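You operate a simulated robot arm through the tools that you are given. There is no shell and no other tool. Be economical: measure what you need, move in short steps, check, and stop when the job is done.

You are at the controls of a simulated two-armed robot. One attempt, no reset.

Task
Seat the yellow module carrier, clamp both fingers, lower the orange sensor arm.
Fine: the carrier sits in the plate nest, grip toward the aisle; the green arm stays up.

The check looks at the end state, three seconds after you hand in, the way a careful person would. Anything else that was tipped, shoved, dropped, spilled or broken makes it a failure.

Robot
Two 7-joint arms with two-finger grippers on one trunk, on a base that drives. Base frame: it is fixed to the floor where the robot stands at the start and does not move with it; the origin is under the middle of the robot, x ahead of it, y to its left, z up; the surface under the hand at the start is at about z = 0.8. Units: m, degrees, N and s.
The left shoulder is at the start at [0.04, 0.164, 1.13], the right one opposite. With the tool pointing down near the work surface each hand reaches from about 0.28 to 0.74 m from the robot's upright axis, wherever it stands, measured 20 degrees to its own side. Places, roughly: blue clamp finger [0.5, 0.8, 0.9]; green sensor arm [0.6, 1, 1]; orange sensor arm [0.6, 0.9, 1]; plate nest [0.5, 0.9, 0.9]; yellow clamp finger [0.5, 1, 0.9]. Payload 2.45 kg a hand.
The tool frame of a hand sits at the grasp point between the pads (the TCP): z along the fingers, y along the line on which they close. The tips reach 0.026 m beyond it. The gripper opens to 0.096 m. The gripper's body begins 0.069 m behind the TCP.
Orientation is that of the tool frame in the base frame, as a unit quaternion [x, y, z, w]. With the fingers straight down and closing along the base's y, the tool's x points along the base's -x, its y along +y and its z along -z.

Tools
- The arms move only by the tool play_rows. It takes "left_moves", "right_moves" or both (then of equal length, played together; a hand with none holds still); each is text: rows parted by semicolons, each of 7 numbers parted by spaces: the shift along the base's x, y, z in m, then the turn, a rotation vector about the base's x, y, z in degrees, then the finger opening in m, from 0 to 0.096. In form: tx ty tz ax ay az jaw; .... A call has 1 to 10 rows; each row is the pose to reach, as a shift and turn from the pose commanded when the call began. Rows are played at 5 a second. More than 0.05 m and 8.6 degrees between two rows, or a gripper value outside its range, and nothing of the call is played. Where a pose cannot be reached the arm comes as near as it can. A force on the tool above 50 N (or 10 N above the force at the start of the call, whichever is more), or a blocked arm, ends the call early, and 0.2 s more pass. The fingers move at their own pace and stop on an object; they squeeze with about 43 N. The grip force told is the motor's: it shows also when the fingers shut on nothing. Time passes only in rows, and 0.2 s behind the last, so rows that repeat a pose let the fingers close. The reply holds the time, the measured pose of the TCP, the force on the tool along the base axes, the opening and the grip force, in the units named above and with some noise, with the torque about the TCP (base axes, N m) and any sound that the robot's microphone picked up, and new pictures: "views" is both (left out), scene, wrist or none (wrist: the cameras of the hands that moved).
- Cameras (640 x 400 px; columns grow to the right, rows downward): "scene" is now at [0.0969, 0.0505, 1.607]; the picture's right is [0.59, -0.81, 0.00], its down [-0.61, -0.45, -0.66] and it looks along [0.53, 0.39, -0.75] (base axes); focal length 292 px, centre (320, 200). "left" rides on the left gripper at [0.082, -0.003, -0.098] in its tool frame; the picture's right is [0.04, 1.00, 0.00], its down [-0.73, 0.03, -0.68] and it looks along [-0.68, 0.03, 0.73] (tool axes); focal length 256 px, centre (320, 200). "right" rides on the right gripper at [0.082, 0.003, -0.098] in its tool frame; the picture's right is [-0.04, 1.00, 0.00], its down [-0.73, -0.03, -0.68] and it looks along [-0.68, -0.03, 0.73] (tool axes); focal length 256 px, centre (320, 200). There is no depth. A picture from a camera that has moved, and an enlarged one, comes with that camera's place and axes in the base frame and with its lens.
- slide_trunk(by): slides the trunk up (or, below 0, down) by that many m; the arms and the scene camera ride with it, the base frame stays. It gives what a move gives, with no picture.
- steer(legs): drives the robot by 1 to 6 legs, each [ahead, left, turn to the left] in m, m and degrees, along the robot's own axes; the way and the turn of a leg run together, so that a leg with both is an arc; at most 1.5 m and 180 degrees a leg. The arms and the cameras ride along, it lands a little off, and it stops where it bumps. It gives what a move gives, and a new picture of the scene camera.
- head_to(pan, tilt): turns the head with the scene camera to pan (to the left, within 120 degrees either way) and tilt (down, from -29 to 69), counted from straight ahead of the robot. It gives what a move gives, and a new picture of the scene camera.
- zoom(camera, box): a new picture of the part [left, top, right, bottom] of that camera's present view, enlarged. No time passes.
- hand_in(): hands the job in; it is judged then, once.

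Go step by step. Nothing tells you exact positions but the pictures and the camera data: compare them with the known pose of the tool, close in by small moves and look again before you grip or let go. The budget is 120 turns and 260 pictures, counting those below and the enlarged ones. Unless the task says otherwise, let go and move clear before handing in, and close with one line.

The tools are called after ">>>" by a JSON object that holds its "method" and its "body". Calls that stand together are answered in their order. play_rows: Moves the arms, as the interface text tells. Its arguments: {"type":"object","properties":{"left_moves":{"type":"string"},"right_moves":{"type":"string"},"views":{"type":"string","enum":["both","scene","wrist","none"]}},"required":[]} The other tools are called the same way: slide_trunk (by) slides the trunk up or down; steer (legs) drives the base; head_to (pan, tilt) turns the head that bears the scene camera; zoom (camera, box) takes an enlarged picture of a part of a camera's view; hand_in () hands the job in.

At the start:

```text
time: 0.0
left_ee_pos: [0.3088, 0.3965, 1.2346]
left_tool_rot: [0.0, 1.0, -0.001, -0.001]
left_force: [0.4, 0.6, -0.2]
left_torque: [0.01, 0.03, 0.02]
left_width: 0.0961
left_grip_force: 0.1
right_ee_pos: [0.4784, 0.0327, 1.2362]
right_tool_rot: [0.0, 1.0, 0.0, -0.002]
right_force: [0.7, 0.4, 0.1]
right_torque: [0.02, 0.0, -0.03]
right_width: 0.0959
right_grip_force: 0.2
trunk travel left (down, up): [-0.3, 0.267]
robot x, y, heading: [0.0021, 0.002, 0.3]
head pan, tilt: [36.4, 48.5]
```

scene: 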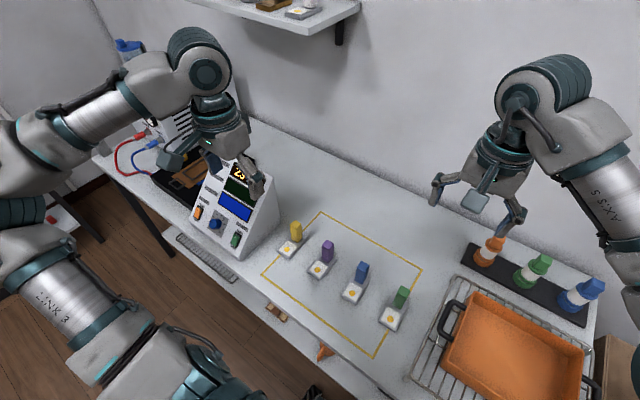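
right: 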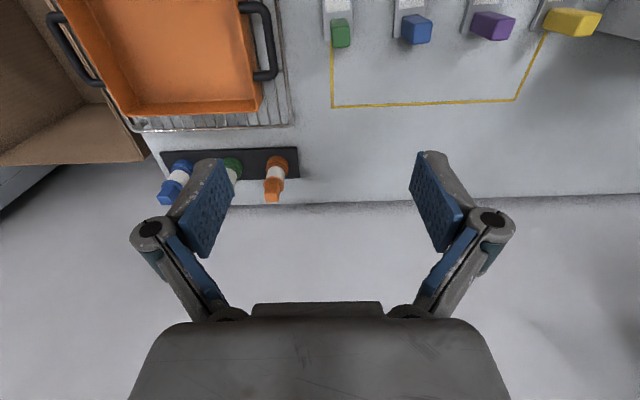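
left: 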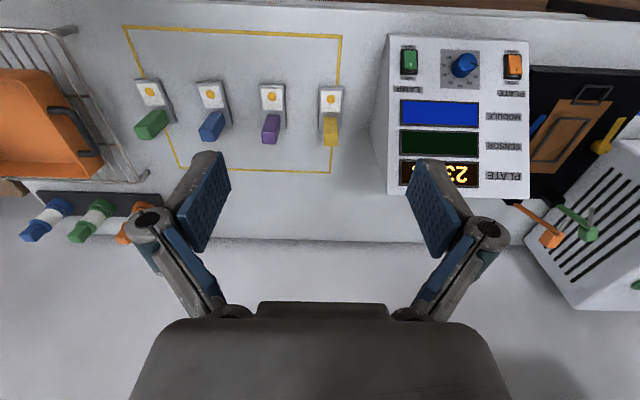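

I see four module carriers in a taped field on the bench and a test station further left with the nest, clamps and sensor arms. I'll look closer first.

>>> {"method": "zoom", "body": {"camera": "left", "box": [480, 40, 640, 320]}}

>>> {"method": "zoom", "body": {"camera": "scene", "box": [240, 190, 440, 340]}}

>>> {"method": "head_to", "body": {"pan": 65, "tilt": 40}}

```text
1.43 times, centred on (560, 180) of left
camera zoom: at [0.2276, 0.3947, 1.3332], right [-0.04, 1.0, 0.0], down [0.73, 0.03, 0.68], along [0.68, 0.03, -0.73], focal length 366 px, centre (-23, 229)
```

zoom: 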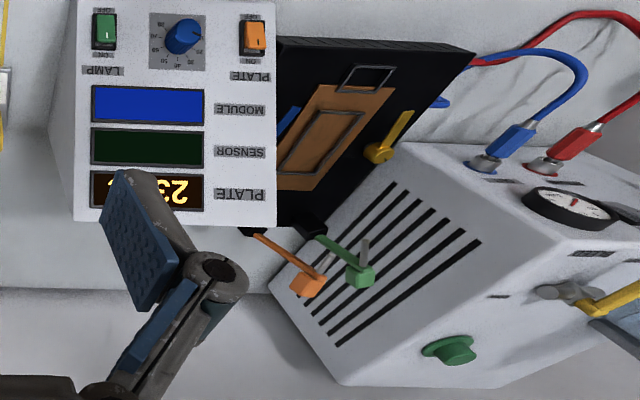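

```text
2.67 times, centred on (340, 265) of scene
camera zoom: at [0.0969, 0.0505, 1.607], right [0.59, -0.81, 0.0], down [-0.61, -0.45, -0.66], along [0.53, 0.39, -0.75], focal length 779 px, centre (267, 27)
```

zoom: 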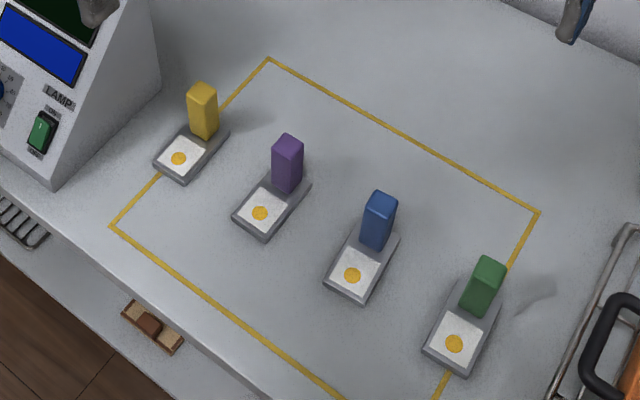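

```text
time: 0.9
left_ee_pos: [0.3055, 0.3951, 1.2359]
left_tool_rot: [0.0, 1.0, 0.0, 0.001]
left_force: [-0.3, 0.5, -0.3]
left_torque: [0.01, -0.02, 0.01]
left_width: 0.0959
left_grip_force: 0.1
right_ee_pos: [0.4753, 0.0321, 1.2381]
right_tool_rot: [0.0, 1.0, 0.001, 0.0]
right_force: [-0.6, 0.2, 0.2]
right_torque: [-0.02, 0.0, 0.0]
right_width: 0.096
right_grip_force: 0.0
trunk travel left (down, up): [-0.3, 0.267]
robot x, y, heading: [0.0018, 0.0006, 0.2]
head pan, tilt: [65.0, 40.0]
camera scene: at [0.0697, 0.081, 1.6192], right [0.91, -0.42, 0.0], down [-0.27, -0.58, -0.76], along [0.32, 0.69, -0.65], focal length 292 px, centre (320, 200)
```

scene: 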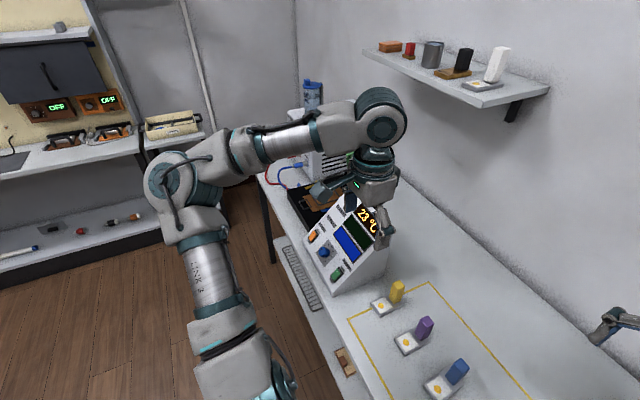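

The carriers stand with the grip toward the wall, so the yellow one will need turning by half a turn. I'll drive left along the bench for a view of the nest.

>>> {"method": "steer", "body": {"legs": [[0, 0.5, 0]]}}

>>> {"method": "head_to", "body": {"pan": 30, "tilt": 50}}

>>> {"method": "play_rows", "body": {"left_moves": "0 0 0 0 0 0 0.096", "views": "wrist"}}

```text
time: 3.8
left_ee_pos: [0.3165, 0.8651, 1.2402]
left_tool_rot: [0.009, 1.0, 0.005, 0.0]
left_force: [0.4, 0.4, 0.3]
left_torque: [-0.03, 0.02, -0.04]
left_width: 0.0959
left_grip_force: 0.0
right_ee_pos: [0.4793, 0.4996, 1.2393]
right_tool_rot: [0.009, 1.0, 0.006, 0.002]
right_force: [-0.1, -0.6, 0.9]
right_torque: [-0.02, 0.03, -0.01]
right_width: 0.0962
right_grip_force: 0.1
trunk travel left (down, up): [-0.3, 0.267]
robot x, y, heading: [0.0037, 0.4876, -0.7]
head pan, tilt: [65.0, 40.0]
camera scene: at [0.0749, 0.5591, 1.6196], right [0.9, -0.44, 0.0], down [-0.28, -0.58, -0.77], along [0.33, 0.69, -0.64], focal length 292 px, centre (320, 200)
```

scene: 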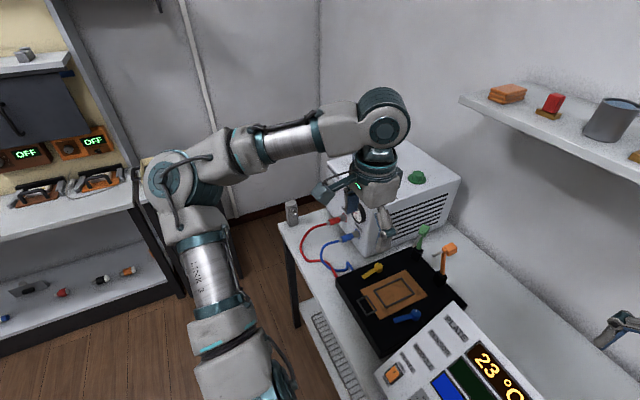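

```text
time: 4.8
left_ee_pos: [0.3127, 0.8591, 1.2421]
left_tool_rot: [0.009, 1.0, 0.008, 0.001]
left_force: [0.1, -0.8, -0.1]
left_torque: [0.01, 0.0, -0.01]
left_width: 0.0961
left_grip_force: 0.0
right_ee_pos: [0.4779, 0.4949, 1.2403]
right_tool_rot: [0.009, 1.0, 0.007, 0.002]
right_force: [0.3, -0.2, 0.5]
right_torque: [0.05, 0.04, -0.02]
right_width: 0.0961
right_grip_force: 0.0
trunk travel left (down, up): [-0.3, 0.267]
robot x, y, heading: [-0.0004, 0.4848, -0.9]
head pan, tilt: [30.0, 50.0]
camera scene: at [0.1047, 0.5157, 1.6053], right [0.49, -0.87, -0.01], down [-0.67, -0.37, -0.64], along [0.56, 0.32, -0.77], focal length 292 px, centre (320, 200)
```

scene: 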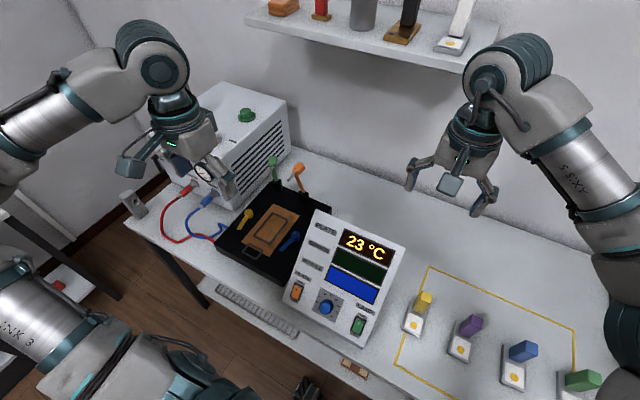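

```text
time: 5.2
left_ee_pos: [0.3149, 0.8778, 1.2372]
left_tool_rot: [0.007, 1.0, 0.001, 0.002]
left_force: [-0.1, 0.8, 0.3]
left_torque: [-0.02, 0.0, -0.02]
left_width: 0.0962
left_grip_force: 0.1
right_ee_pos: [0.4779, 0.5133, 1.2392]
right_tool_rot: [0.009, 1.0, 0.001, 0.002]
right_force: [-1.1, 1.1, 0.1]
right_torque: [-0.05, 0.0, -0.02]
right_width: 0.0958
right_grip_force: 0.0
trunk travel left (down, up): [-0.3, 0.267]
robot x, y, heading: [-0.001, 0.4893, -0.9]
head pan, tilt: [30.0, 50.0]
camera left: at [0.2315, 0.8776, 1.3353], right [-0.02, 1.0, 0.0], down [0.73, 0.02, 0.68], along [0.68, 0.02, -0.73], focal length 256 px, centre (320, 200)
```

left: 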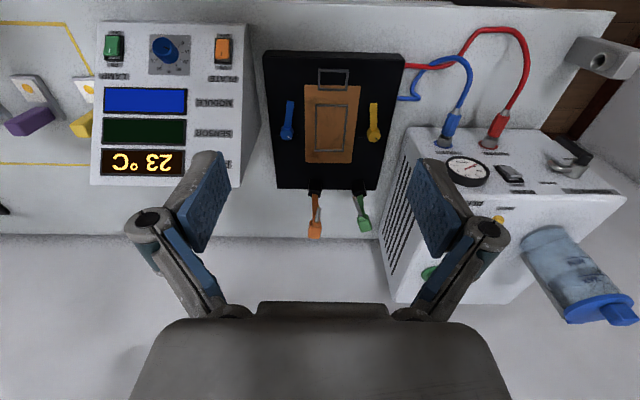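

>>> {"method": "zoom", "body": {"camera": "left", "box": [240, 40, 440, 250]}}

>>> {"method": "zoom", "body": {"camera": "scene", "box": [200, 130, 360, 290]}}

>>> {"method": "zoom", "body": {"camera": "scene", "box": [380, 270, 500, 360]}}

```text
1.90 times, centred on (340, 145) of left
camera zoom: at [0.2315, 0.8776, 1.3353], right [-0.02, 1.0, 0.0], down [0.73, 0.02, 0.68], along [0.68, 0.02, -0.73], focal length 488 px, centre (282, 305)
```

zoom: 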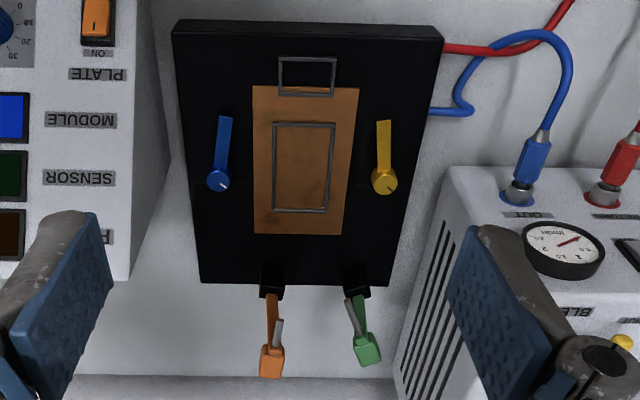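

```text
2.50 times, centred on (280, 210) of scene
camera zoom: at [0.1051, 0.5362, 1.6048], right [0.49, -0.87, 0.0], down [-0.67, -0.38, -0.64], along [0.56, 0.31, -0.77], focal length 731 px, centre (420, 175)
```

zoom: 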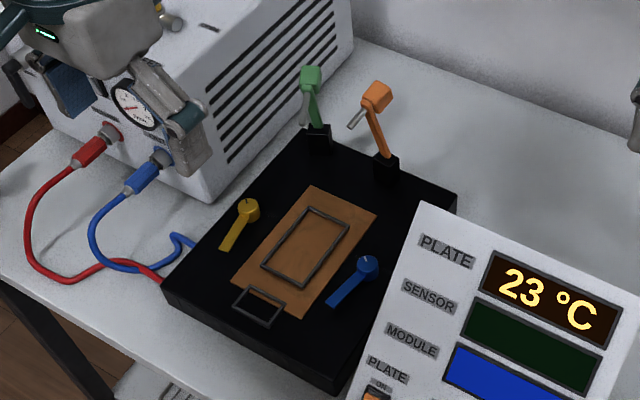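

```text
4.44 times, centred on (440, 315) of scene
camera zoom: at [0.1051, 0.5362, 1.6048], right [0.49, -0.87, 0.0], down [-0.67, -0.38, -0.64], along [0.56, 0.31, -0.77], focal length 1299 px, centre (-213, -311)
```

zoom: 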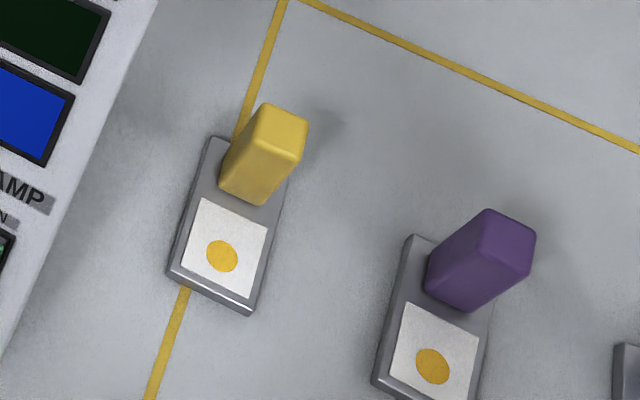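

The nest is the framed rectangle on the copper plate, the blue and yellow fingers both point to the aisle, and the orange and green arms stand up. I'll move the right arm away and take the left hand over the yellow carrier.

>>> {"method": "play_rows", "body": {"left_moves": ".016 -.044 0 0 0 0 .096;.032 -.088 0 0 0 0 .096;.048 -.132 0 0 0 0 .096;.064 -.176 0 0 0 0 .096;.08 -.22 0 0 0 0 .096;.096 -.264 0 0 0 0 .096;.112 -.308 0 0 0 0 .096;.128 -.352 0 0 0 0 .096;.144 -.396 0 0 0 0 .096;.16 -.44 0 0 0 0 .096", "right_moves": "-.015 -.04 0 0 0 0 .096;-.03 -.08 0 0 0 0 .096;-.045 -.12 0 0 0 0 .096;-.06 -.16 0 0 0 0 .096;-.075 -.2 0 0 0 0 .096;-.09 -.24 0 0 0 0 .096;-.105 -.28 0 0 0 0 .096;-.12 -.32 0 0 0 0 .096;-.135 -.36 0 0 0 0 .096;-.15 -.4 0 0 0 0 .096", "views": "both"}}

```text
time: 7.4
left_ee_pos: [0.4154, 0.601, 1.2118]
left_tool_rot: [0.009, 1.0, 0.006, 0.005]
left_force: [-0.4, 0.1, -0.1]
left_torque: [0.01, -0.05, -0.01]
left_width: 0.0959
left_grip_force: 0.1
left hand out of reach, approached as far as the arm can: row 6, 7, 8, 9, 10
right_ee_pos: [0.3286, 0.1002, 1.2389]
right_tool_rot: [0.009, 1.0, 0.008, 0.003]
right_force: [-0.4, -0.5, 0.5]
right_torque: [0.03, -0.01, 0.0]
right_width: 0.0959
right_grip_force: 0.0
trunk travel left (down, up): [-0.3, 0.267]
robot x, y, heading: [0.0031, 0.4842, -1.1]
head pan, tilt: [30.0, 50.0]
camera scene: at [0.1015, 0.5177, 1.6055], right [0.49, -0.87, 0.0], down [-0.67, -0.37, -0.64], along [0.56, 0.31, -0.77], focal length 292 px, centre (320, 200)
camera right: at [0.2455, 0.1028, 1.336], right [0.06, 1.0, 0.01], down [0.73, -0.05, 0.68], along [0.68, -0.03, -0.73], focal length 256 px, centre (320, 200)
camera left: at [0.3333, 0.5993, 1.3098], right [-0.02, 1.0, 0.01], down [0.73, 0.01, 0.68], along [0.68, 0.02, -0.73], focal length 256 px, centre (320, 200)
```

scene: 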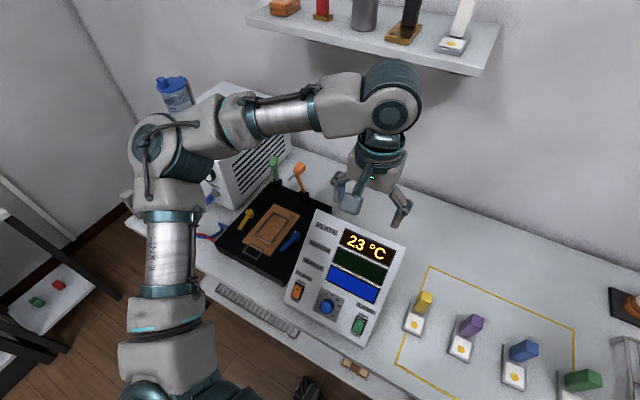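
right: 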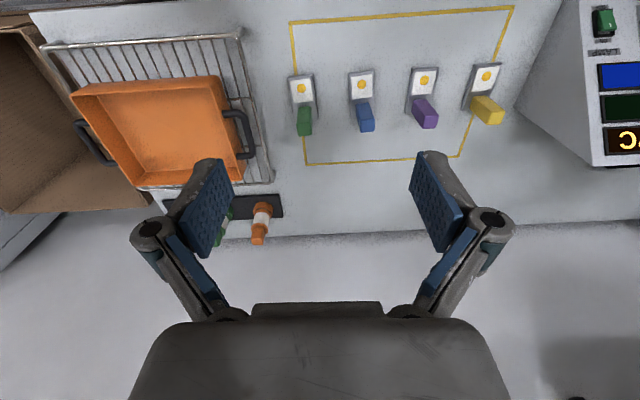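
left: 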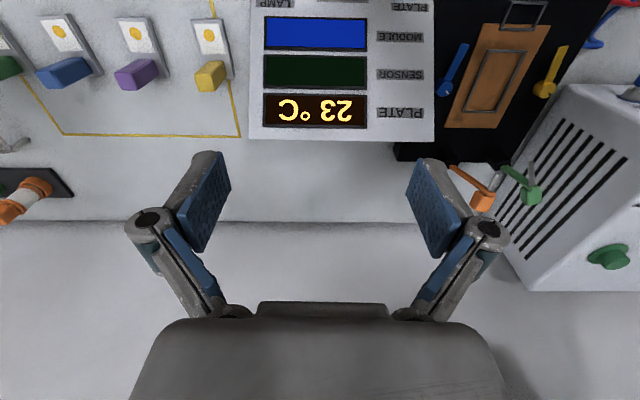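

The left arm can't reach that far to its right from here, so I'll drive back to the right.

>>> {"method": "steer", "body": {"legs": [[0, -0.3, 1]]}}

>>> {"method": "play_rows", "body": {"left_moves": "0 0 0 0 0 -8 .096;0 0 0 0 0 -16 .096;0 0 0 0 0 -24 .096;0 0 0 0 0 -32 .096;0 0 0 0 0 -40 .096;0 0 0 0 0 -48 .096;0 0 0 0 0 -56 .096;0 0 0 0 0 -64 .096;0 0 0 0 0 -72 .096;0 0 0 0 0 -80 .096", "views": "none"}}

```text
time: 9.5
left_ee_pos: [0.4135, 0.3383, 1.2094]
left_tool_rot: [-0.009, 1.0, -0.002, 0.002]
left_force: [0.7, 0.6, 0.2]
left_torque: [-0.05, 0.06, 0.04]
left_width: 0.096
left_grip_force: 0.1
right_ee_pos: [0.3414, -0.1672, 1.2436]
right_tool_rot: [-0.008, 1.0, -0.002, 0.001]
right_force: [0.2, -0.1, 0.8]
right_torque: [-0.02, 0.01, -0.01]
right_width: 0.096
right_grip_force: 0.1
trunk travel left (down, up): [-0.3, 0.267]
robot x, y, heading: [0.0022, 0.1907, 1.0]
head pan, tilt: [30.0, 50.0]
camera scene: at [0.1032, 0.2348, 1.605], right [0.51, -0.86, 0.0], down [-0.66, -0.4, -0.64], along [0.55, 0.33, -0.77], focal length 292 px, centre (320, 200)
```

scene: 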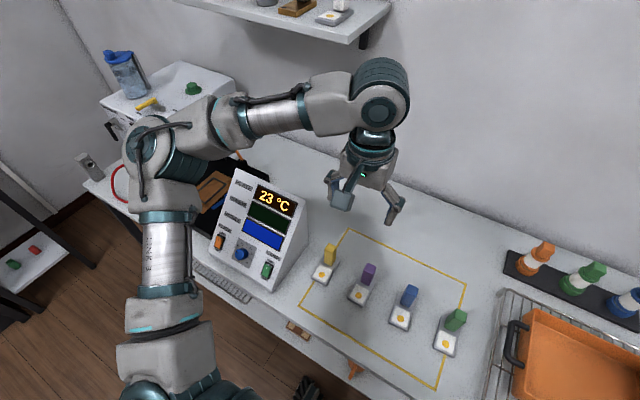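

```text
time: 11.7
left_ee_pos: [0.4114, 0.3285, 1.2111]
left_tool_rot: [0.637, 0.771, -0.001, 0.001]
left_force: [0.5, 0.9, -0.2]
left_torque: [0.04, 0.01, 0.03]
left_width: 0.0962
left_grip_force: 0.1
right_ee_pos: [0.3403, -0.175, 1.2423]
right_tool_rot: [-0.007, 1.0, 0.001, 0.003]
right_force: [-0.2, 1.2, -0.2]
right_torque: [-0.01, 0.02, -0.03]
right_width: 0.0958
right_grip_force: 0.0
trunk travel left (down, up): [-0.3, 0.267]
robot x, y, heading: [0.0057, 0.1877, 0.8]
head pan, tilt: [30.0, 50.0]
```

The wrist turned without trouble. I'll finish the quarter turn and move above the yellow carrier.

>>> {"method": "play_rows", "body": {"left_moves": ".016 .025 0 0 0 -5 .096;.032 .05 0 0 0 -10 .096;.048 .075 0 0 0 -10.5 .096;.062 .1 0 0 0 -10.5 .096;.062 .1 -.04 0 0 -10.5 .096;.062 .1 -.08 0 0 -10.5 .096;.062 .1 -.12 0 0 -10.5 .096;.062 .1 -.16 0 0 -10.5 .096;.062 .1 -.16 0 0 -10.5 .096"}}

```text
time: 13.7
left_ee_pos: [0.472, 0.4164, 1.0552]
left_tool_rot: [0.705, 0.709, 0.001, -0.002]
left_force: [-0.8, -0.9, -0.8]
left_torque: [0.03, -0.02, -0.02]
left_width: 0.0959
left_grip_force: 0.0
right_ee_pos: [0.3397, -0.1876, 1.2381]
right_tool_rot: [-0.007, 1.0, 0.005, 0.004]
right_force: [0.0, -0.3, 0.3]
right_torque: [0.1, 0.01, -0.01]
right_width: 0.0961
right_grip_force: 0.2
trunk travel left (down, up): [-0.3, 0.267]
robot x, y, heading: [0.002, 0.1865, 0.8]
head pan, tilt: [30.0, 50.0]
camera scene: at [0.1036, 0.2089, 1.6055], right [0.51, -0.86, -0.01], down [-0.66, -0.39, -0.65], along [0.55, 0.34, -0.76], focal length 292 px, centre (320, 200)
camera left: at [0.4677, 0.4992, 1.1546], right [1.0, 0.05, 0.0], down [0.04, -0.74, 0.68], along [0.03, -0.67, -0.74], focal length 256 px, centre (320, 200)
```

scene: 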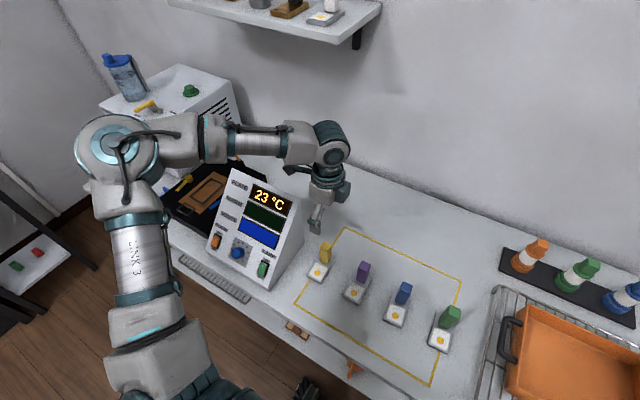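
left: 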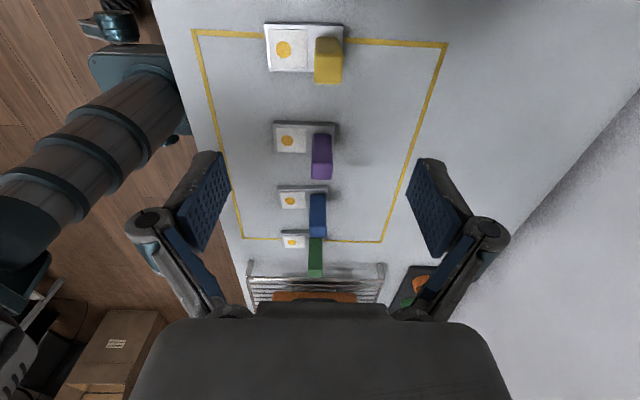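

>>> {"method": "play_rows", "body": {"left_moves": ".005 .008 -.04 0 0 0 .096;.005 .008 -.08 0 0 0 .096;.005 .008 -.11 0 0 0 .096;.005 .008 -.11 0 0 0 .096"}}

>>> {"method": "zoom", "body": {"camera": "scene", "box": [270, 190, 390, 300]}}

```text
time: 14.7
left_ee_pos: [0.4757, 0.4287, 0.9424]
left_tool_rot: [0.704, 0.71, 0.001, -0.003]
left_force: [0.5, -0.6, 0.0]
left_torque: [-0.01, -0.01, -0.04]
left_width: 0.096
left_grip_force: 0.1
right_ee_pos: [0.3387, -0.1832, 1.2403]
right_tool_rot: [-0.007, 1.0, 0.005, 0.002]
right_force: [0.0, -0.9, -0.2]
right_torque: [0.02, 0.0, 0.01]
right_width: 0.096
right_grip_force: 0.2
trunk travel left (down, up): [-0.3, 0.267]
robot x, y, heading: [0.0046, 0.1912, 1.0]
head pan, tilt: [30.0, 50.0]
camera scene: at [0.1038, 0.2094, 1.6055], right [0.51, -0.86, -0.01], down [-0.66, -0.39, -0.65], along [0.55, 0.34, -0.76], focal length 292 px, centre (320, 200)
camera left: at [0.4722, 0.5113, 1.0409], right [1.0, 0.05, 0.0], down [0.03, -0.74, 0.68], along [0.03, -0.68, -0.74], focal length 256 px, centre (320, 200)
```

scene: 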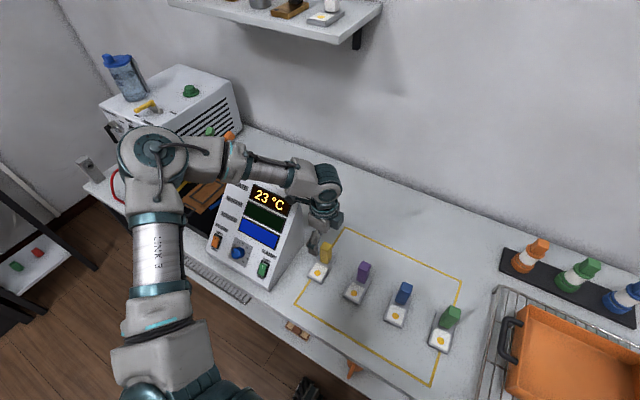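
left: 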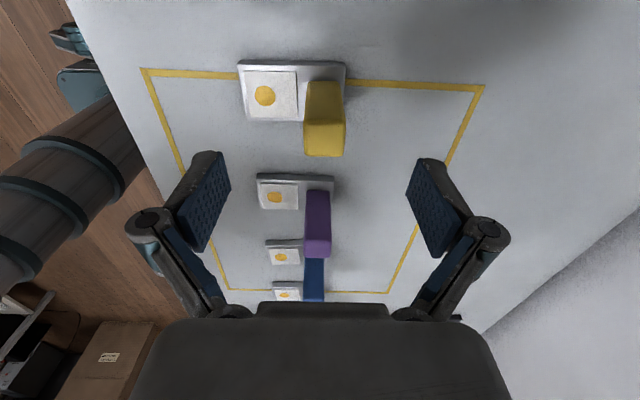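

```text
3.64 times, centred on (330, 245) of scene
camera zoom: at [0.1038, 0.2094, 1.6055], right [0.51, -0.86, -0.01], down [-0.66, -0.39, -0.65], along [0.55, 0.34, -0.76], focal length 1063 px, centre (284, 36)
```

zoom: 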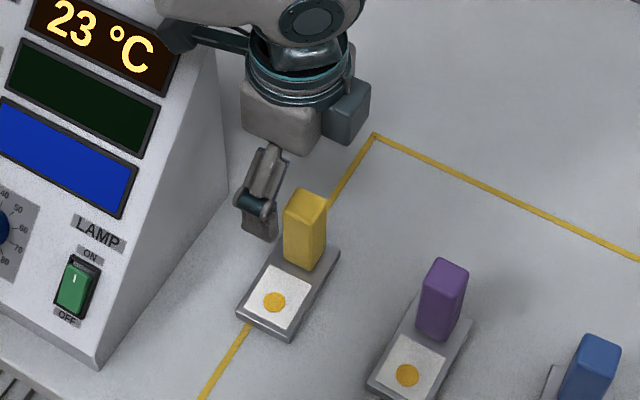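

The tab lies between the fingers, top at about z 0.887. I'll descend to about 0.863.

>>> {"method": "play_rows", "body": {"left_moves": ".002 -.002 -.03 0 0 0 .096;.002 -.002 -.06 0 0 0 .096;.002 -.002 -.078 0 0 0 .096;.002 -.002 -.078 0 0 0 .096"}}

>>> {"method": "zoom", "body": {"camera": "scene", "box": [270, 190, 390, 300]}}

```text
time: 15.1
left_ee_pos: [0.4742, 0.4518, 0.9158]
left_tool_rot: [0.702, 0.712, -0.004, 0.005]
left_force: [0.0, 0.2, 0.7]
left_torque: [-0.05, 0.03, 0.05]
left_width: 0.096
left_grip_force: 0.0
right_ee_pos: [0.3351, -0.154, 1.2476]
right_tool_rot: [-0.009, 1.0, -0.007, 0.004]
right_force: [-0.4, 1.1, 0.3]
right_torque: [-0.04, 0.0, 0.0]
right_width: 0.0961
right_grip_force: 0.0
trunk travel left (down, up): [-0.3, 0.267]
robot x, y, heading: [0.002, 0.1921, 0.8]
head pan, tilt: [30.0, 50.0]
stopped in row 2 (left hand): the force on the tool passed its limit at 73 N (the readings are from after the stop); the commanded pose is now the measured one
camera scene: at [0.1008, 0.2429, 1.6049], right [0.51, -0.86, 0.0], down [-0.66, -0.4, -0.64], along [0.55, 0.33, -0.77], focal length 292 px, centre (320, 200)
camera left: at [0.4706, 0.5357, 1.0123], right [1.0, 0.05, 0.0], down [0.04, -0.72, 0.69], along [0.04, -0.69, -0.72], focal length 256 px, centre (320, 200)
```

scene: 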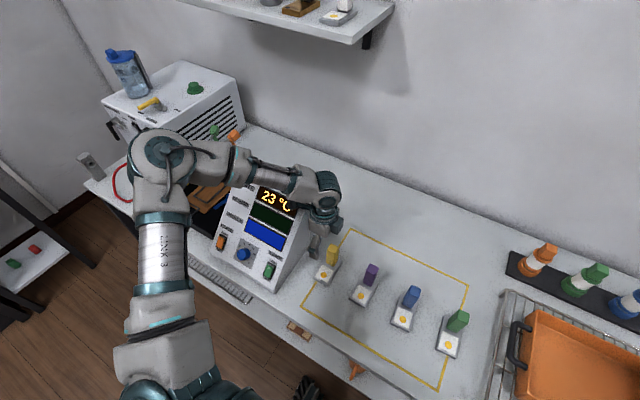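
left: 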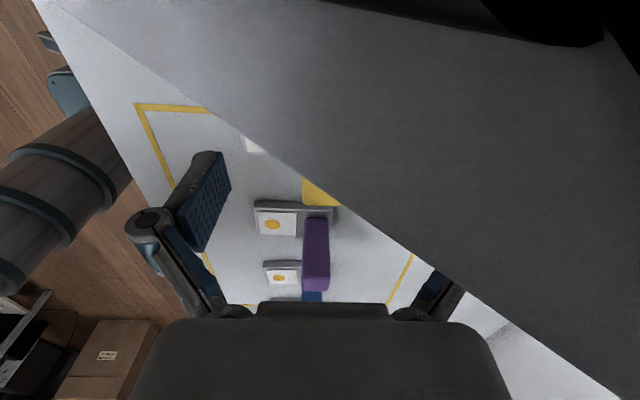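

```text
3.64 times, centred on (330, 245) of scene
camera zoom: at [0.1008, 0.2429, 1.6049], right [0.51, -0.86, 0.0], down [-0.66, -0.4, -0.64], along [0.55, 0.33, -0.77], focal length 1063 px, centre (284, 36)
```

zoom: 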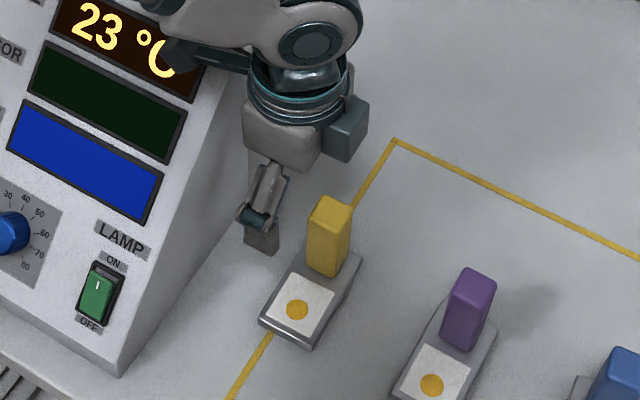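

The wrist camera, which sits on the +y side, touched the display panel. I'll go straight up, then turn the hand the other way so the camera faces −y.

>>> {"method": "play_rows", "body": {"left_moves": "0 -.01 .03 0 0 0 .096;0 -.02 .07 0 0 0 .096;0 -.02 .11 0 0 0 .096;0 -.02 .15 0 0 0 .096;0 -.02 .15 0 0 0 .096"}}

>>> {"method": "zoom", "body": {"camera": "scene", "box": [190, 130, 370, 300]}}

```text
time: 16.3
left_ee_pos: [0.479, 0.4205, 1.066]
left_tool_rot: [0.702, 0.712, -0.002, 0.003]
left_force: [0.3, -0.4, -0.7]
left_torque: [0.01, 0.03, -0.01]
left_width: 0.0959
left_grip_force: 0.0
right_ee_pos: [0.3367, -0.1665, 1.2442]
right_tool_rot: [-0.009, 1.0, -0.002, 0.003]
right_force: [0.3, -0.4, 0.0]
right_torque: [0.04, 0.0, -0.03]
right_width: 0.096
right_grip_force: 0.0
trunk travel left (down, up): [-0.3, 0.267]
robot x, y, heading: [0.0047, 0.1922, 0.9]
head pan, tilt: [30.0, 50.0]
camera scene: at [0.1039, 0.2283, 1.6051], right [0.51, -0.86, 0.0], down [-0.66, -0.39, -0.64], along [0.55, 0.33, -0.77], focal length 292 px, centre (320, 200)
camera left: at [0.4737, 0.5026, 1.1642], right [1.0, 0.05, 0.0], down [0.04, -0.73, 0.68], along [0.04, -0.68, -0.73], focal length 256 px, centre (320, 200)
```

scene: 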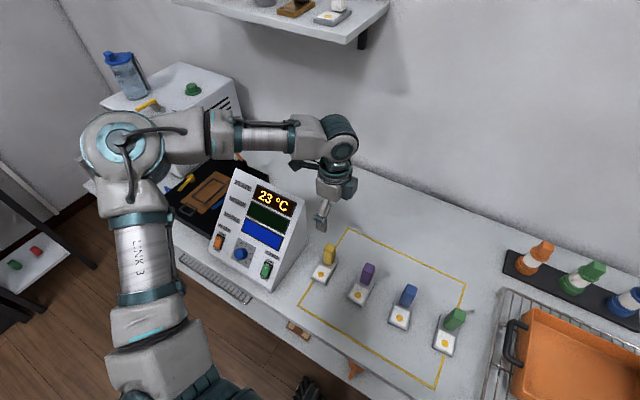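
left: 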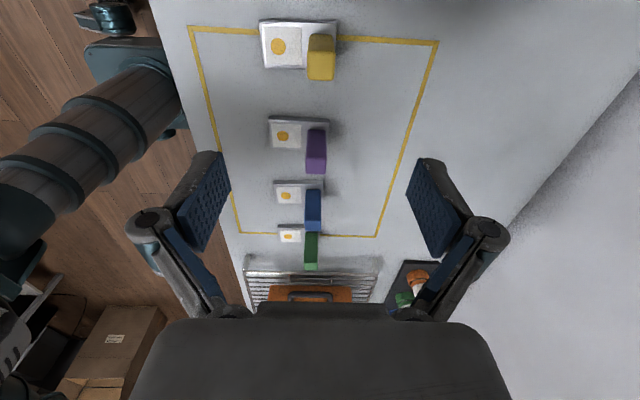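

```text
2.35 times, centred on (280, 215) of scene
camera zoom: at [0.1039, 0.2283, 1.6051], right [0.51, -0.86, 0.0], down [-0.66, -0.39, -0.64], along [0.55, 0.33, -0.77], focal length 688 px, centre (414, 165)
```

zoom: 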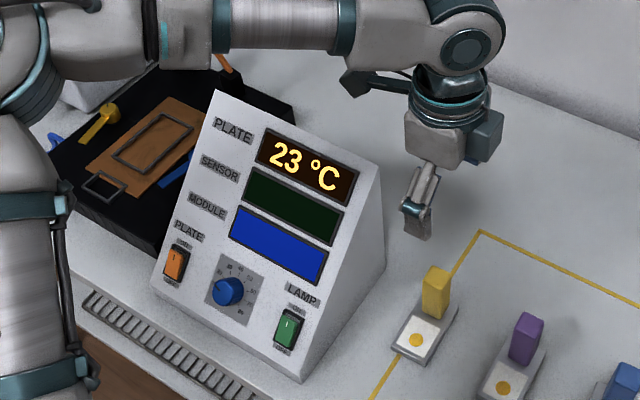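

The panel looks undisturbed. I'll raise the trunk for clearance so the forearm comes in steeper, then turn the wrist half a turn.

>>> {"method": "slide_trunk", "body": {"by": 0.15}}

>>> {"method": "play_rows", "body": {"left_moves": "0 0 0 0 0 8.5 .096;0 0 0 0 0 17 .096;0 0 0 0 0 25.5 .096;0 0 0 0 0 34 .096;0 0 0 0 0 42.5 .096;0 0 0 0 0 51 .096;0 0 0 0 0 59.5 .096;0 0 0 0 0 68 .096;0 0 0 0 0 76.5 .096;0 0 0 0 0 85 .096", "views": "none"}}

>>> {"method": "play_rows", "body": {"left_moves": "0 0 0 0 0 8.5 .096;0 0 0 0 0 17 .096;0 0 0 0 0 25.5 .096;0 0 0 0 0 34 .096;0 0 0 0 0 42.5 .096;0 0 0 0 0 51 .096;0 0 0 0 0 59.5 .096;0 0 0 0 0 68 .096;0 0 0 0 0 76.5 .096;0 0 0 0 0 85 .096"}}

```text
time: 18.1
left_ee_pos: [0.478, 0.4262, 1.2165]
left_tool_rot: [0.702, 0.712, -0.003, 0.004]
left_force: [-0.7, 0.1, 0.9]
left_torque: [-0.03, 0.02, 0.01]
left_width: 0.0958
left_grip_force: 0.1
right_ee_pos: [0.3374, -0.1621, 1.3944]
right_tool_rot: [-0.009, 1.0, -0.003, 0.003]
right_force: [-0.5, 0.9, -0.7]
right_torque: [0.01, -0.02, 0.01]
right_width: 0.0959
right_grip_force: 0.1
trunk travel left (down, up): [-0.45, 0.117]
robot x, y, heading: [0.0053, 0.1941, 0.7]
head pan, tilt: [30.0, 50.0]
```

```text
time: 20.2
left_ee_pos: [0.478, 0.4233, 1.2166]
left_tool_rot: [0.037, 0.999, 0.002, 0.003]
left_force: [-0.7, -0.3, 0.2]
left_torque: [-0.02, 0.0, 0.01]
left_width: 0.0963
left_grip_force: 0.0
right_ee_pos: [0.3364, -0.1631, 1.3951]
right_tool_rot: [-0.009, 1.0, -0.003, 0.004]
right_force: [0.3, 0.4, -0.7]
right_torque: [0.01, -0.03, -0.01]
right_width: 0.0959
right_grip_force: 0.0
trunk travel left (down, up): [-0.45, 0.117]
robot x, y, heading: [0.0054, 0.1916, 1.1]
head pan, tilt: [30.0, 50.0]
```

```text
time: 22.4
left_ee_pos: [0.4778, 0.4247, 1.2172]
left_tool_rot: [-0.649, 0.761, 0.004, 0.002]
left_force: [-0.2, -0.8, 0.8]
left_torque: [-0.01, 0.05, 0.02]
left_width: 0.0959
left_grip_force: 0.0
right_ee_pos: [0.3367, -0.1641, 1.3955]
right_tool_rot: [-0.009, 1.0, -0.004, 0.004]
right_force: [0.2, 0.7, -0.4]
right_torque: [-0.01, -0.01, 0.02]
right_width: 0.0961
right_grip_force: 0.0
trunk travel left (down, up): [-0.45, 0.117]
robot x, y, heading: [0.0026, 0.1913, 1.3]
head pan, tilt: [30.0, 50.0]
camera scene: at [0.0598, 0.2297, 1.7553], right [0.51, -0.86, 0.0], down [-0.66, -0.39, -0.64], along [0.55, 0.33, -0.77], focal length 292 px, centre (320, 200)
camera left: at [0.4677, 0.3429, 1.3146], right [-0.99, 0.12, 0.0], down [0.09, 0.72, 0.69], along [0.08, 0.68, -0.73], focal length 256 px, centre (320, 200)
```

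scene: 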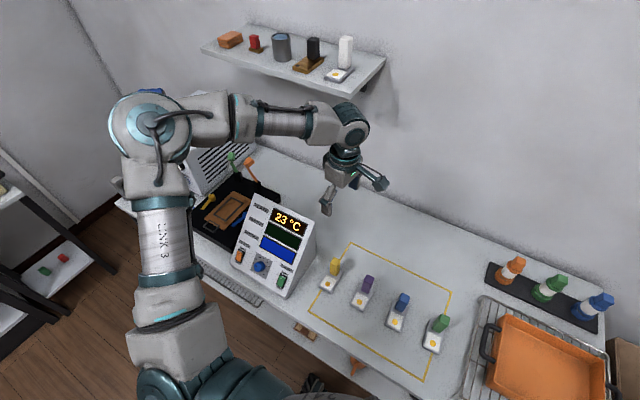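
left: 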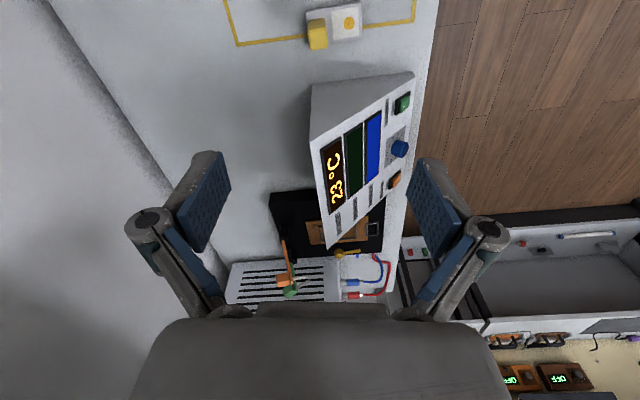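

Both wrist turns work and the camera now faces away from the panel. I'll finish the turn and descend in stages.

>>> {"method": "play_rows", "body": {"left_moves": "0 0 -.04 0 0 4 .096;0 0 -.08 0 0 8.7 .096;0 0 -.12 0 0 8.7 .096;0 0 -.16 0 0 8.7 .096;0 0 -.2 0 0 8.7 .096;0 0 -.24 0 0 8.7 .096;0 0 -.275 0 0 8.7 .096;0 0 -.275 0 0 8.7 .096"}}

>>> {"method": "zoom", "body": {"camera": "scene", "box": [230, 100, 410, 300]}}

```text
time: 24.2
left_ee_pos: [0.4687, 0.4364, 0.9551]
left_tool_rot: [-0.704, 0.71, 0.005, 0.001]
left_force: [0.4, 0.5, 0.5]
left_torque: [0.01, -0.01, 0.03]
left_width: 0.0958
left_grip_force: 0.0
left hand out of reach, approached as far as the arm can: row 7, 8
right_ee_pos: [0.3365, -0.1628, 1.3953]
right_tool_rot: [-0.009, 1.0, -0.004, 0.004]
right_force: [-0.7, 0.4, -0.6]
right_torque: [-0.04, 0.0, 0.02]
right_width: 0.096
right_grip_force: 0.0
trunk travel left (down, up): [-0.45, 0.117]
robot x, y, heading: [0.0031, 0.1923, 0.9]
head pan, tilt: [30.0, 50.0]
camera scene: at [0.0596, 0.23, 1.7553], right [0.51, -0.86, 0.0], down [-0.66, -0.39, -0.64], along [0.55, 0.33, -0.77], focal length 292 px, centre (320, 200)
camera left: at [0.4705, 0.3548, 1.0543], right [-1.0, -0.03, 0.0], down [-0.02, 0.73, 0.69], along [-0.02, 0.69, -0.73], focal length 256 px, centre (320, 200)
```

scene: 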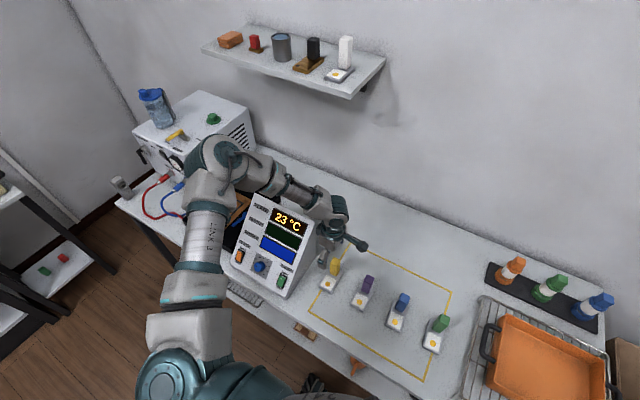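
left: 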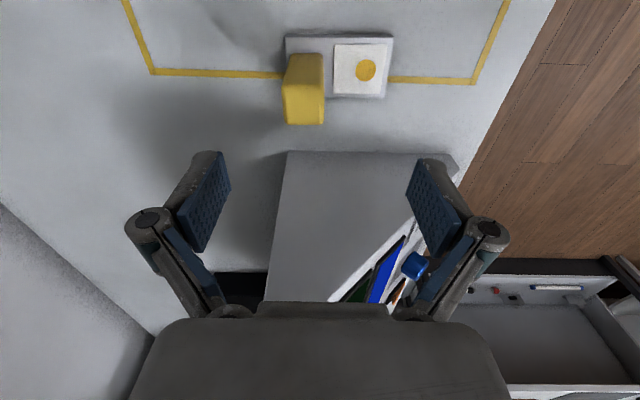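

```text
2.00 times, centred on (320, 200) of scene
camera zoom: at [0.0596, 0.23, 1.7553], right [0.51, -0.86, 0.0], down [-0.66, -0.39, -0.64], along [0.55, 0.33, -0.77], focal length 584 px, centre (320, 200)
```

zoom: 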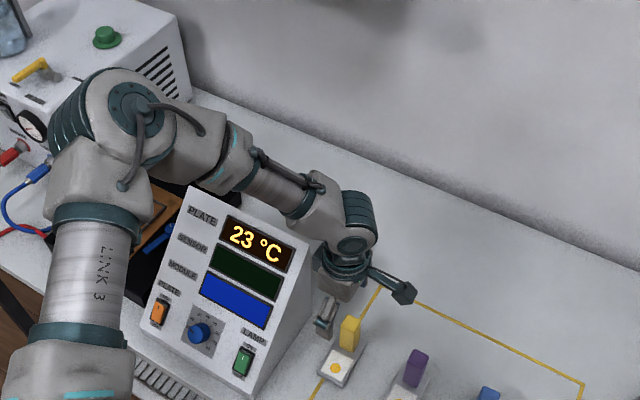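

Here the elbow sinks low over the panel. I'll lift again, return the trunk, and drive further right so the arm reaches out more to the left with the elbow in front of the panel.

>>> {"method": "play_rows", "body": {"left_moves": "0 0 .04 0 0 0 .096;0 0 .08 0 0 0 .096;0 0 .12 0 0 0 .096;0 0 .16 0 0 0 .096;0 0 .2 0 0 0 .096;0 -.02 .24 0 0 0 .096;-.02 -.03 .27 0 0 0 .096", "views": "none"}}

>>> {"method": "slide_trunk", "body": {"by": -0.1}}

>>> {"method": "steer", "body": {"legs": [[0, -0.24, -1]]}}

```text
time: 25.9
left_ee_pos: [0.4454, 0.4049, 1.2254]
left_tool_rot: [-0.704, 0.71, 0.005, 0.003]
left_force: [-0.7, 0.0, 0.5]
left_torque: [0.02, 0.01, 0.02]
left_width: 0.0958
left_grip_force: 0.0
right_ee_pos: [0.3354, -0.1648, 1.3964]
right_tool_rot: [-0.009, 1.0, -0.003, 0.004]
right_force: [0.2, 0.3, 0.2]
right_torque: [-0.02, -0.02, 0.0]
right_width: 0.0963
right_grip_force: 0.0
trunk travel left (down, up): [-0.45, 0.117]
robot x, y, heading: [0.0064, 0.1908, 0.8]
head pan, tilt: [30.0, 50.0]
```

```text
time: 27.2
left_ee_pos: [0.4452, 0.4044, 1.1251]
left_tool_rot: [-0.704, 0.71, 0.003, 0.002]
left_force: [0.5, 0.1, 0.0]
left_torque: [0.02, -0.03, 0.01]
left_width: 0.096
left_grip_force: 0.0
right_ee_pos: [0.3359, -0.1644, 1.2953]
right_tool_rot: [-0.009, 1.0, -0.004, 0.004]
right_force: [0.0, -0.1, 0.2]
right_torque: [-0.01, -0.05, -0.05]
right_width: 0.0961
right_grip_force: 0.2
trunk travel left (down, up): [-0.35, 0.217]
robot x, y, heading: [0.0048, 0.1894, 0.9]
head pan, tilt: [30.0, 50.0]
```

```text
time: 29.0
left_ee_pos: [0.4535, 0.1536, 1.1255]
left_tool_rot: [-0.697, 0.717, 0.004, 0.003]
left_force: [0.1, -1.0, 0.4]
left_torque: [-0.01, -0.04, 0.01]
left_width: 0.096
left_grip_force: 0.0
right_ee_pos: [0.3323, -0.4116, 1.295]
right_tool_rot: [0.001, 1.0, -0.002, 0.004]
right_force: [0.4, -0.6, 0.6]
right_torque: [0.02, -0.02, -0.03]
right_width: 0.0961
right_grip_force: 0.1
trunk travel left (down, up): [-0.35, 0.217]
robot x, y, heading: [0.0084, -0.0487, -0.1]
head pan, tilt: [30.0, 50.0]
camera scene: at [0.0836, -0.0151, 1.6555], right [0.5, -0.87, 0.0], down [-0.67, -0.38, -0.64], along [0.56, 0.32, -0.77], focal length 292 px, centre (320, 200)
```

scene: 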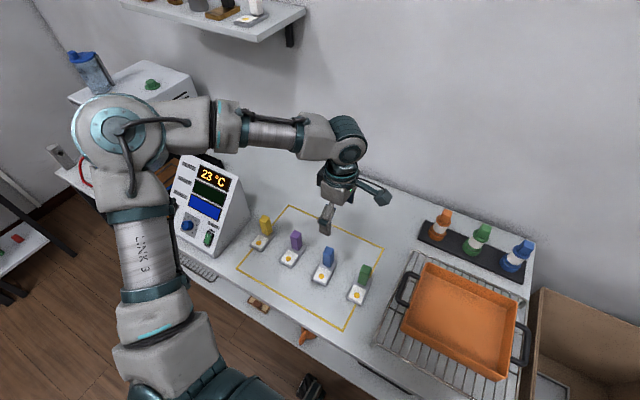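

>>> {"method": "play_rows", "body": {"left_moves": ".003 .045 0 0 0 1.4 .096;.006 .09 0 0 0 1.4 .096;.01 .135 0 0 0 1.4 .096;.014 .18 0 0 0 1.4 .096;.018 .225 0 0 0 1.4 .096;.022 .271 0 0 0 1.4 .096;.022 .271 -.04 0 0 1.4 .096;.022 .271 -.08 0 0 1.4 .096;.022 .271 -.12 0 0 1.4 .096;.022 .271 -.15 0 0 1.4 .096"}}

```text
time: 31.2
left_ee_pos: [0.4742, 0.4309, 0.9771]
left_tool_rot: [-0.707, 0.707, 0.003, 0.002]
left_force: [-0.2, 0.2, 0.2]
left_torque: [0.02, 0.0, -0.04]
left_width: 0.0959
left_grip_force: 0.1
right_ee_pos: [0.3313, -0.4079, 1.2964]
right_tool_rot: [0.001, 1.0, -0.005, 0.005]
right_force: [0.1, 1.1, -0.6]
right_torque: [-0.01, 0.0, -0.02]
right_width: 0.0958
right_grip_force: 0.0
trunk travel left (down, up): [-0.35, 0.217]
robot x, y, heading: [0.0045, -0.0506, -0.0]
head pan, tilt: [30.0, 50.0]
camera scene: at [0.0842, -0.0096, 1.6553], right [0.5, -0.87, 0.0], down [-0.67, -0.38, -0.64], along [0.55, 0.32, -0.77], focal length 292 px, centre (320, 200)
camera left: at [0.4771, 0.3493, 1.0762], right [-1.0, -0.04, 0.0], down [-0.03, 0.73, 0.68], along [-0.03, 0.68, -0.73], focal length 256 px, centre (320, 200)
```

scene: 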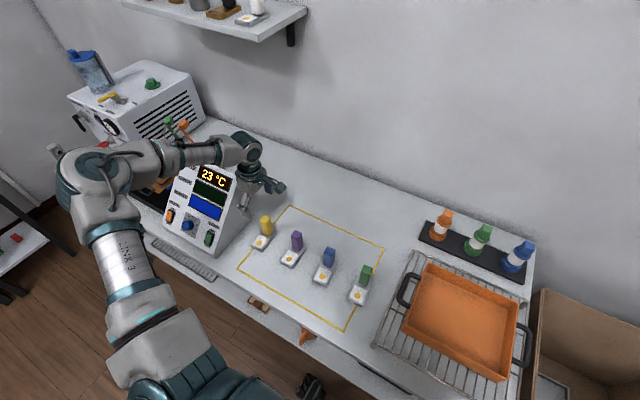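
left: 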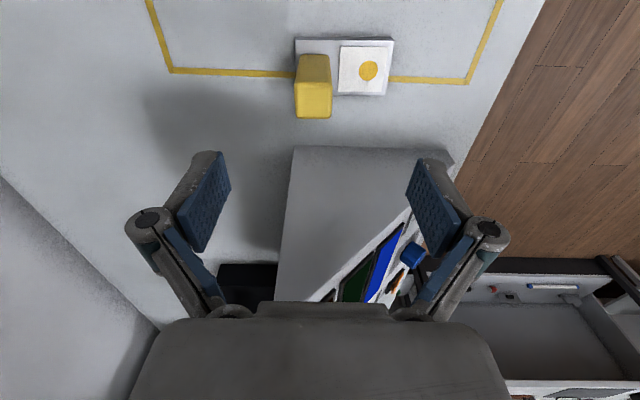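

>>> {"method": "zoom", "body": {"camera": "scene", "box": [50, 90, 310, 280]}}

>>> {"method": "head_to", "body": {"pan": 50, "tilt": 40}}

```text
2.11 times, centred on (180, 185) of scene
camera zoom: at [0.0842, -0.0096, 1.6553], right [0.5, -0.87, 0.0], down [-0.67, -0.38, -0.64], along [0.55, 0.32, -0.77], focal length 615 px, centre (615, 232)
```

zoom: 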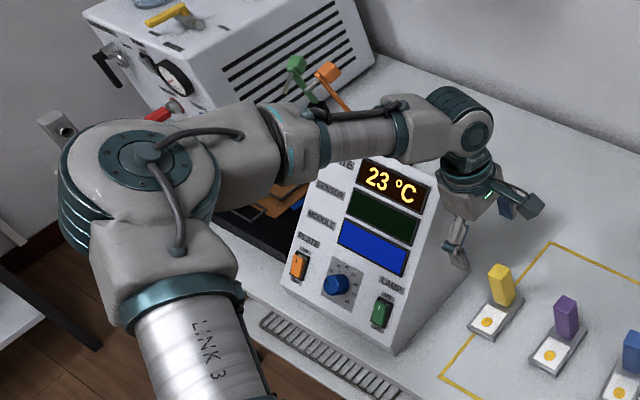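

```text
time: 32.0
left_ee_pos: [0.4729, 0.4298, 0.9803]
left_tool_rot: [-0.707, 0.708, 0.003, 0.002]
left_force: [-0.5, -0.5, -0.1]
left_torque: [0.04, -0.03, -0.02]
left_width: 0.0961
left_grip_force: 0.0
right_ee_pos: [0.3299, -0.4077, 1.2978]
right_tool_rot: [0.002, 1.0, -0.004, 0.004]
right_force: [0.6, 0.9, -0.1]
right_torque: [-0.03, 0.02, 0.01]
right_width: 0.096
right_grip_force: 0.1
trunk travel left (down, up): [-0.35, 0.217]
robot x, y, heading: [0.0027, -0.0449, 0.1]
head pan, tilt: [50.0, 40.0]
camera scene: at [0.0715, 0.0167, 1.6695], right [0.76, -0.64, 0.0], down [-0.42, -0.49, -0.76], along [0.49, 0.59, -0.64], focal length 292 px, centre (320, 200)
```

scene: 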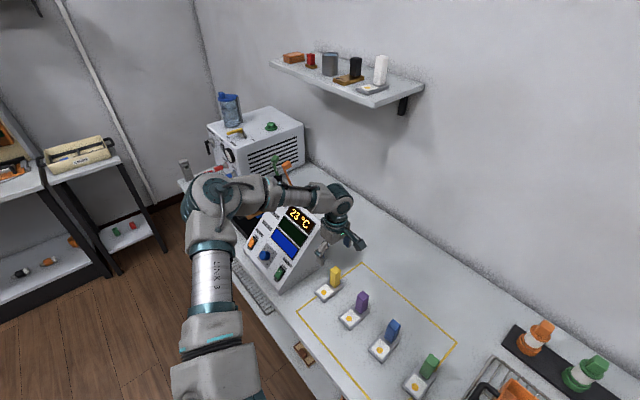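

From this angle the forearm would lie over the panel, so I'll lift and pull back. I'll then test how far the wrist can turn, before turning the whole robot left to bring the elbow over the aisle.

>>> {"method": "play_rows", "body": {"left_moves": "0 0 .04 0 0 0 .096;0 0 .08 0 0 0 .096;0 0 .12 0 0 0 .096;0 0 .16 0 0 0 .096;0 0 .2 0 0 0 .096;0 -.05 .2 0 0 0 .096;-.01 -.1 .2 0 0 0 .096;-.02 -.15 .2 0 0 0 .096;-.03 -.19 .2 0 0 0 .096", "views": "none"}}

>>> {"method": "play_rows", "body": {"left_moves": "0 0 0 0 0 8.5 .096;0 0 0 0 0 17 .096;0 0 0 0 0 25.5 .096;0 0 0 0 0 34 .096;0 0 0 0 0 42.5 .096;0 0 0 0 0 51 .096;0 0 0 0 0 59.5 .096", "views": "scene"}}

```text
refused: row 7 steps farther than a row can; nothing moved
```

```text
time: 33.6
left_ee_pos: [0.473, 0.4276, 0.976]
left_tool_rot: [0.965, -0.263, -0.004, 0.0]
left_force: [0.3, 0.0, -0.1]
left_torque: [0.01, -0.01, 0.01]
left_width: 0.0958
left_grip_force: 0.1
right_ee_pos: [0.3291, -0.4077, 1.2968]
right_tool_rot: [0.001, 1.0, -0.005, 0.005]
right_force: [0.1, -0.2, 1.0]
right_torque: [0.04, -0.03, 0.03]
right_width: 0.0961
right_grip_force: 0.1
trunk travel left (down, up): [-0.35, 0.217]
robot x, y, heading: [0.0031, -0.0449, -0.2]
head pan, tilt: [50.0, 40.0]
camera scene: at [0.0716, 0.0166, 1.6696], right [0.76, -0.64, 0.0], down [-0.42, -0.49, -0.76], along [0.49, 0.59, -0.64], focal length 292 px, centre (320, 200)
```

scene: 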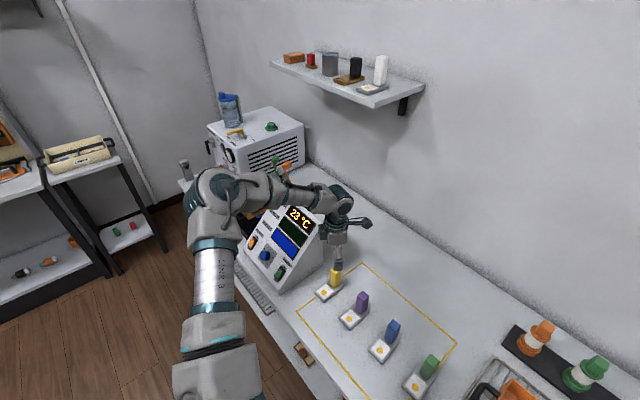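

The wrist reaches that yaw too, so a 180° pick and 0° place works with the robot turned about 35° left. I'll lift and retract.

>>> {"method": "play_rows", "body": {"left_moves": "0 0 .045 0 0 0 .096;0 0 .09 0 0 0 .096;0 0 .135 0 0 0 .096;0 0 .18 0 0 0 .096;0 0 .22 0 0 0 .096;-.01 -.04 .22 0 0 0 .096;-.02 -.08 .22 0 0 0 .096;-.03 -.12 .22 0 0 0 .096;-.04 -.16 .22 0 0 0 .096", "views": "none"}}

>>> {"method": "steer", "body": {"legs": [[0, 0, 35]]}}

```text
time: 35.6
left_ee_pos: [0.4324, 0.2658, 1.1972]
left_tool_rot: [0.965, -0.263, -0.003, 0.0]
left_force: [-0.1, 0.0, 0.5]
left_torque: [0.0, -0.01, 0.02]
left_width: 0.096
left_grip_force: 0.0
right_ee_pos: [0.33, -0.4119, 1.2974]
right_tool_rot: [0.0, 1.0, -0.004, 0.005]
right_force: [0.5, 0.3, 0.7]
right_torque: [0.02, 0.01, 0.02]
right_width: 0.0958
right_grip_force: 0.0
trunk travel left (down, up): [-0.35, 0.217]
robot x, y, heading: [0.0058, -0.0485, -0.4]
head pan, tilt: [50.0, 40.0]
```

```text
time: 37.7
left_ee_pos: [0.1653, 0.4573, 1.1983]
left_tool_rot: [0.999, 0.048, -0.004, 0.0]
left_force: [-0.5, 0.1, -1.0]
left_torque: [0.0, 0.05, 0.01]
left_width: 0.0962
left_grip_force: 0.0
right_ee_pos: [0.4813, -0.1505, 1.296]
right_tool_rot: [-0.31, 0.951, -0.002, 0.005]
right_force: [-0.1, 0.2, 0.4]
right_torque: [-0.03, 0.03, -0.04]
right_width: 0.0961
right_grip_force: 0.1
trunk travel left (down, up): [-0.35, 0.217]
robot x, y, heading: [0.0063, -0.0515, 36.3]
head pan, tilt: [50.0, 40.0]
camera scene: at [0.0221, 0.0395, 1.6697], right [1.0, -0.07, 0.0], down [-0.05, -0.64, -0.77], along [0.05, 0.76, -0.64], focal length 292 px, centre (320, 200)
```

scene: 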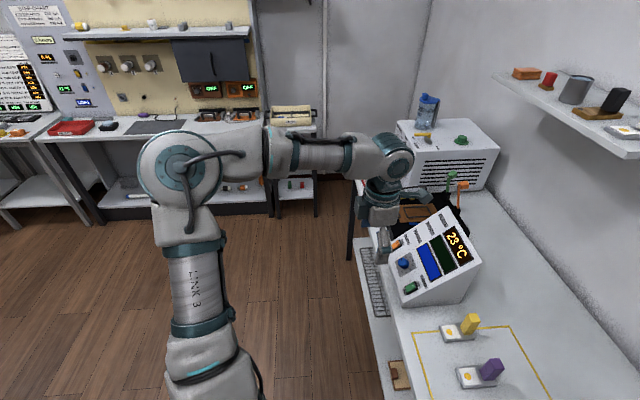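

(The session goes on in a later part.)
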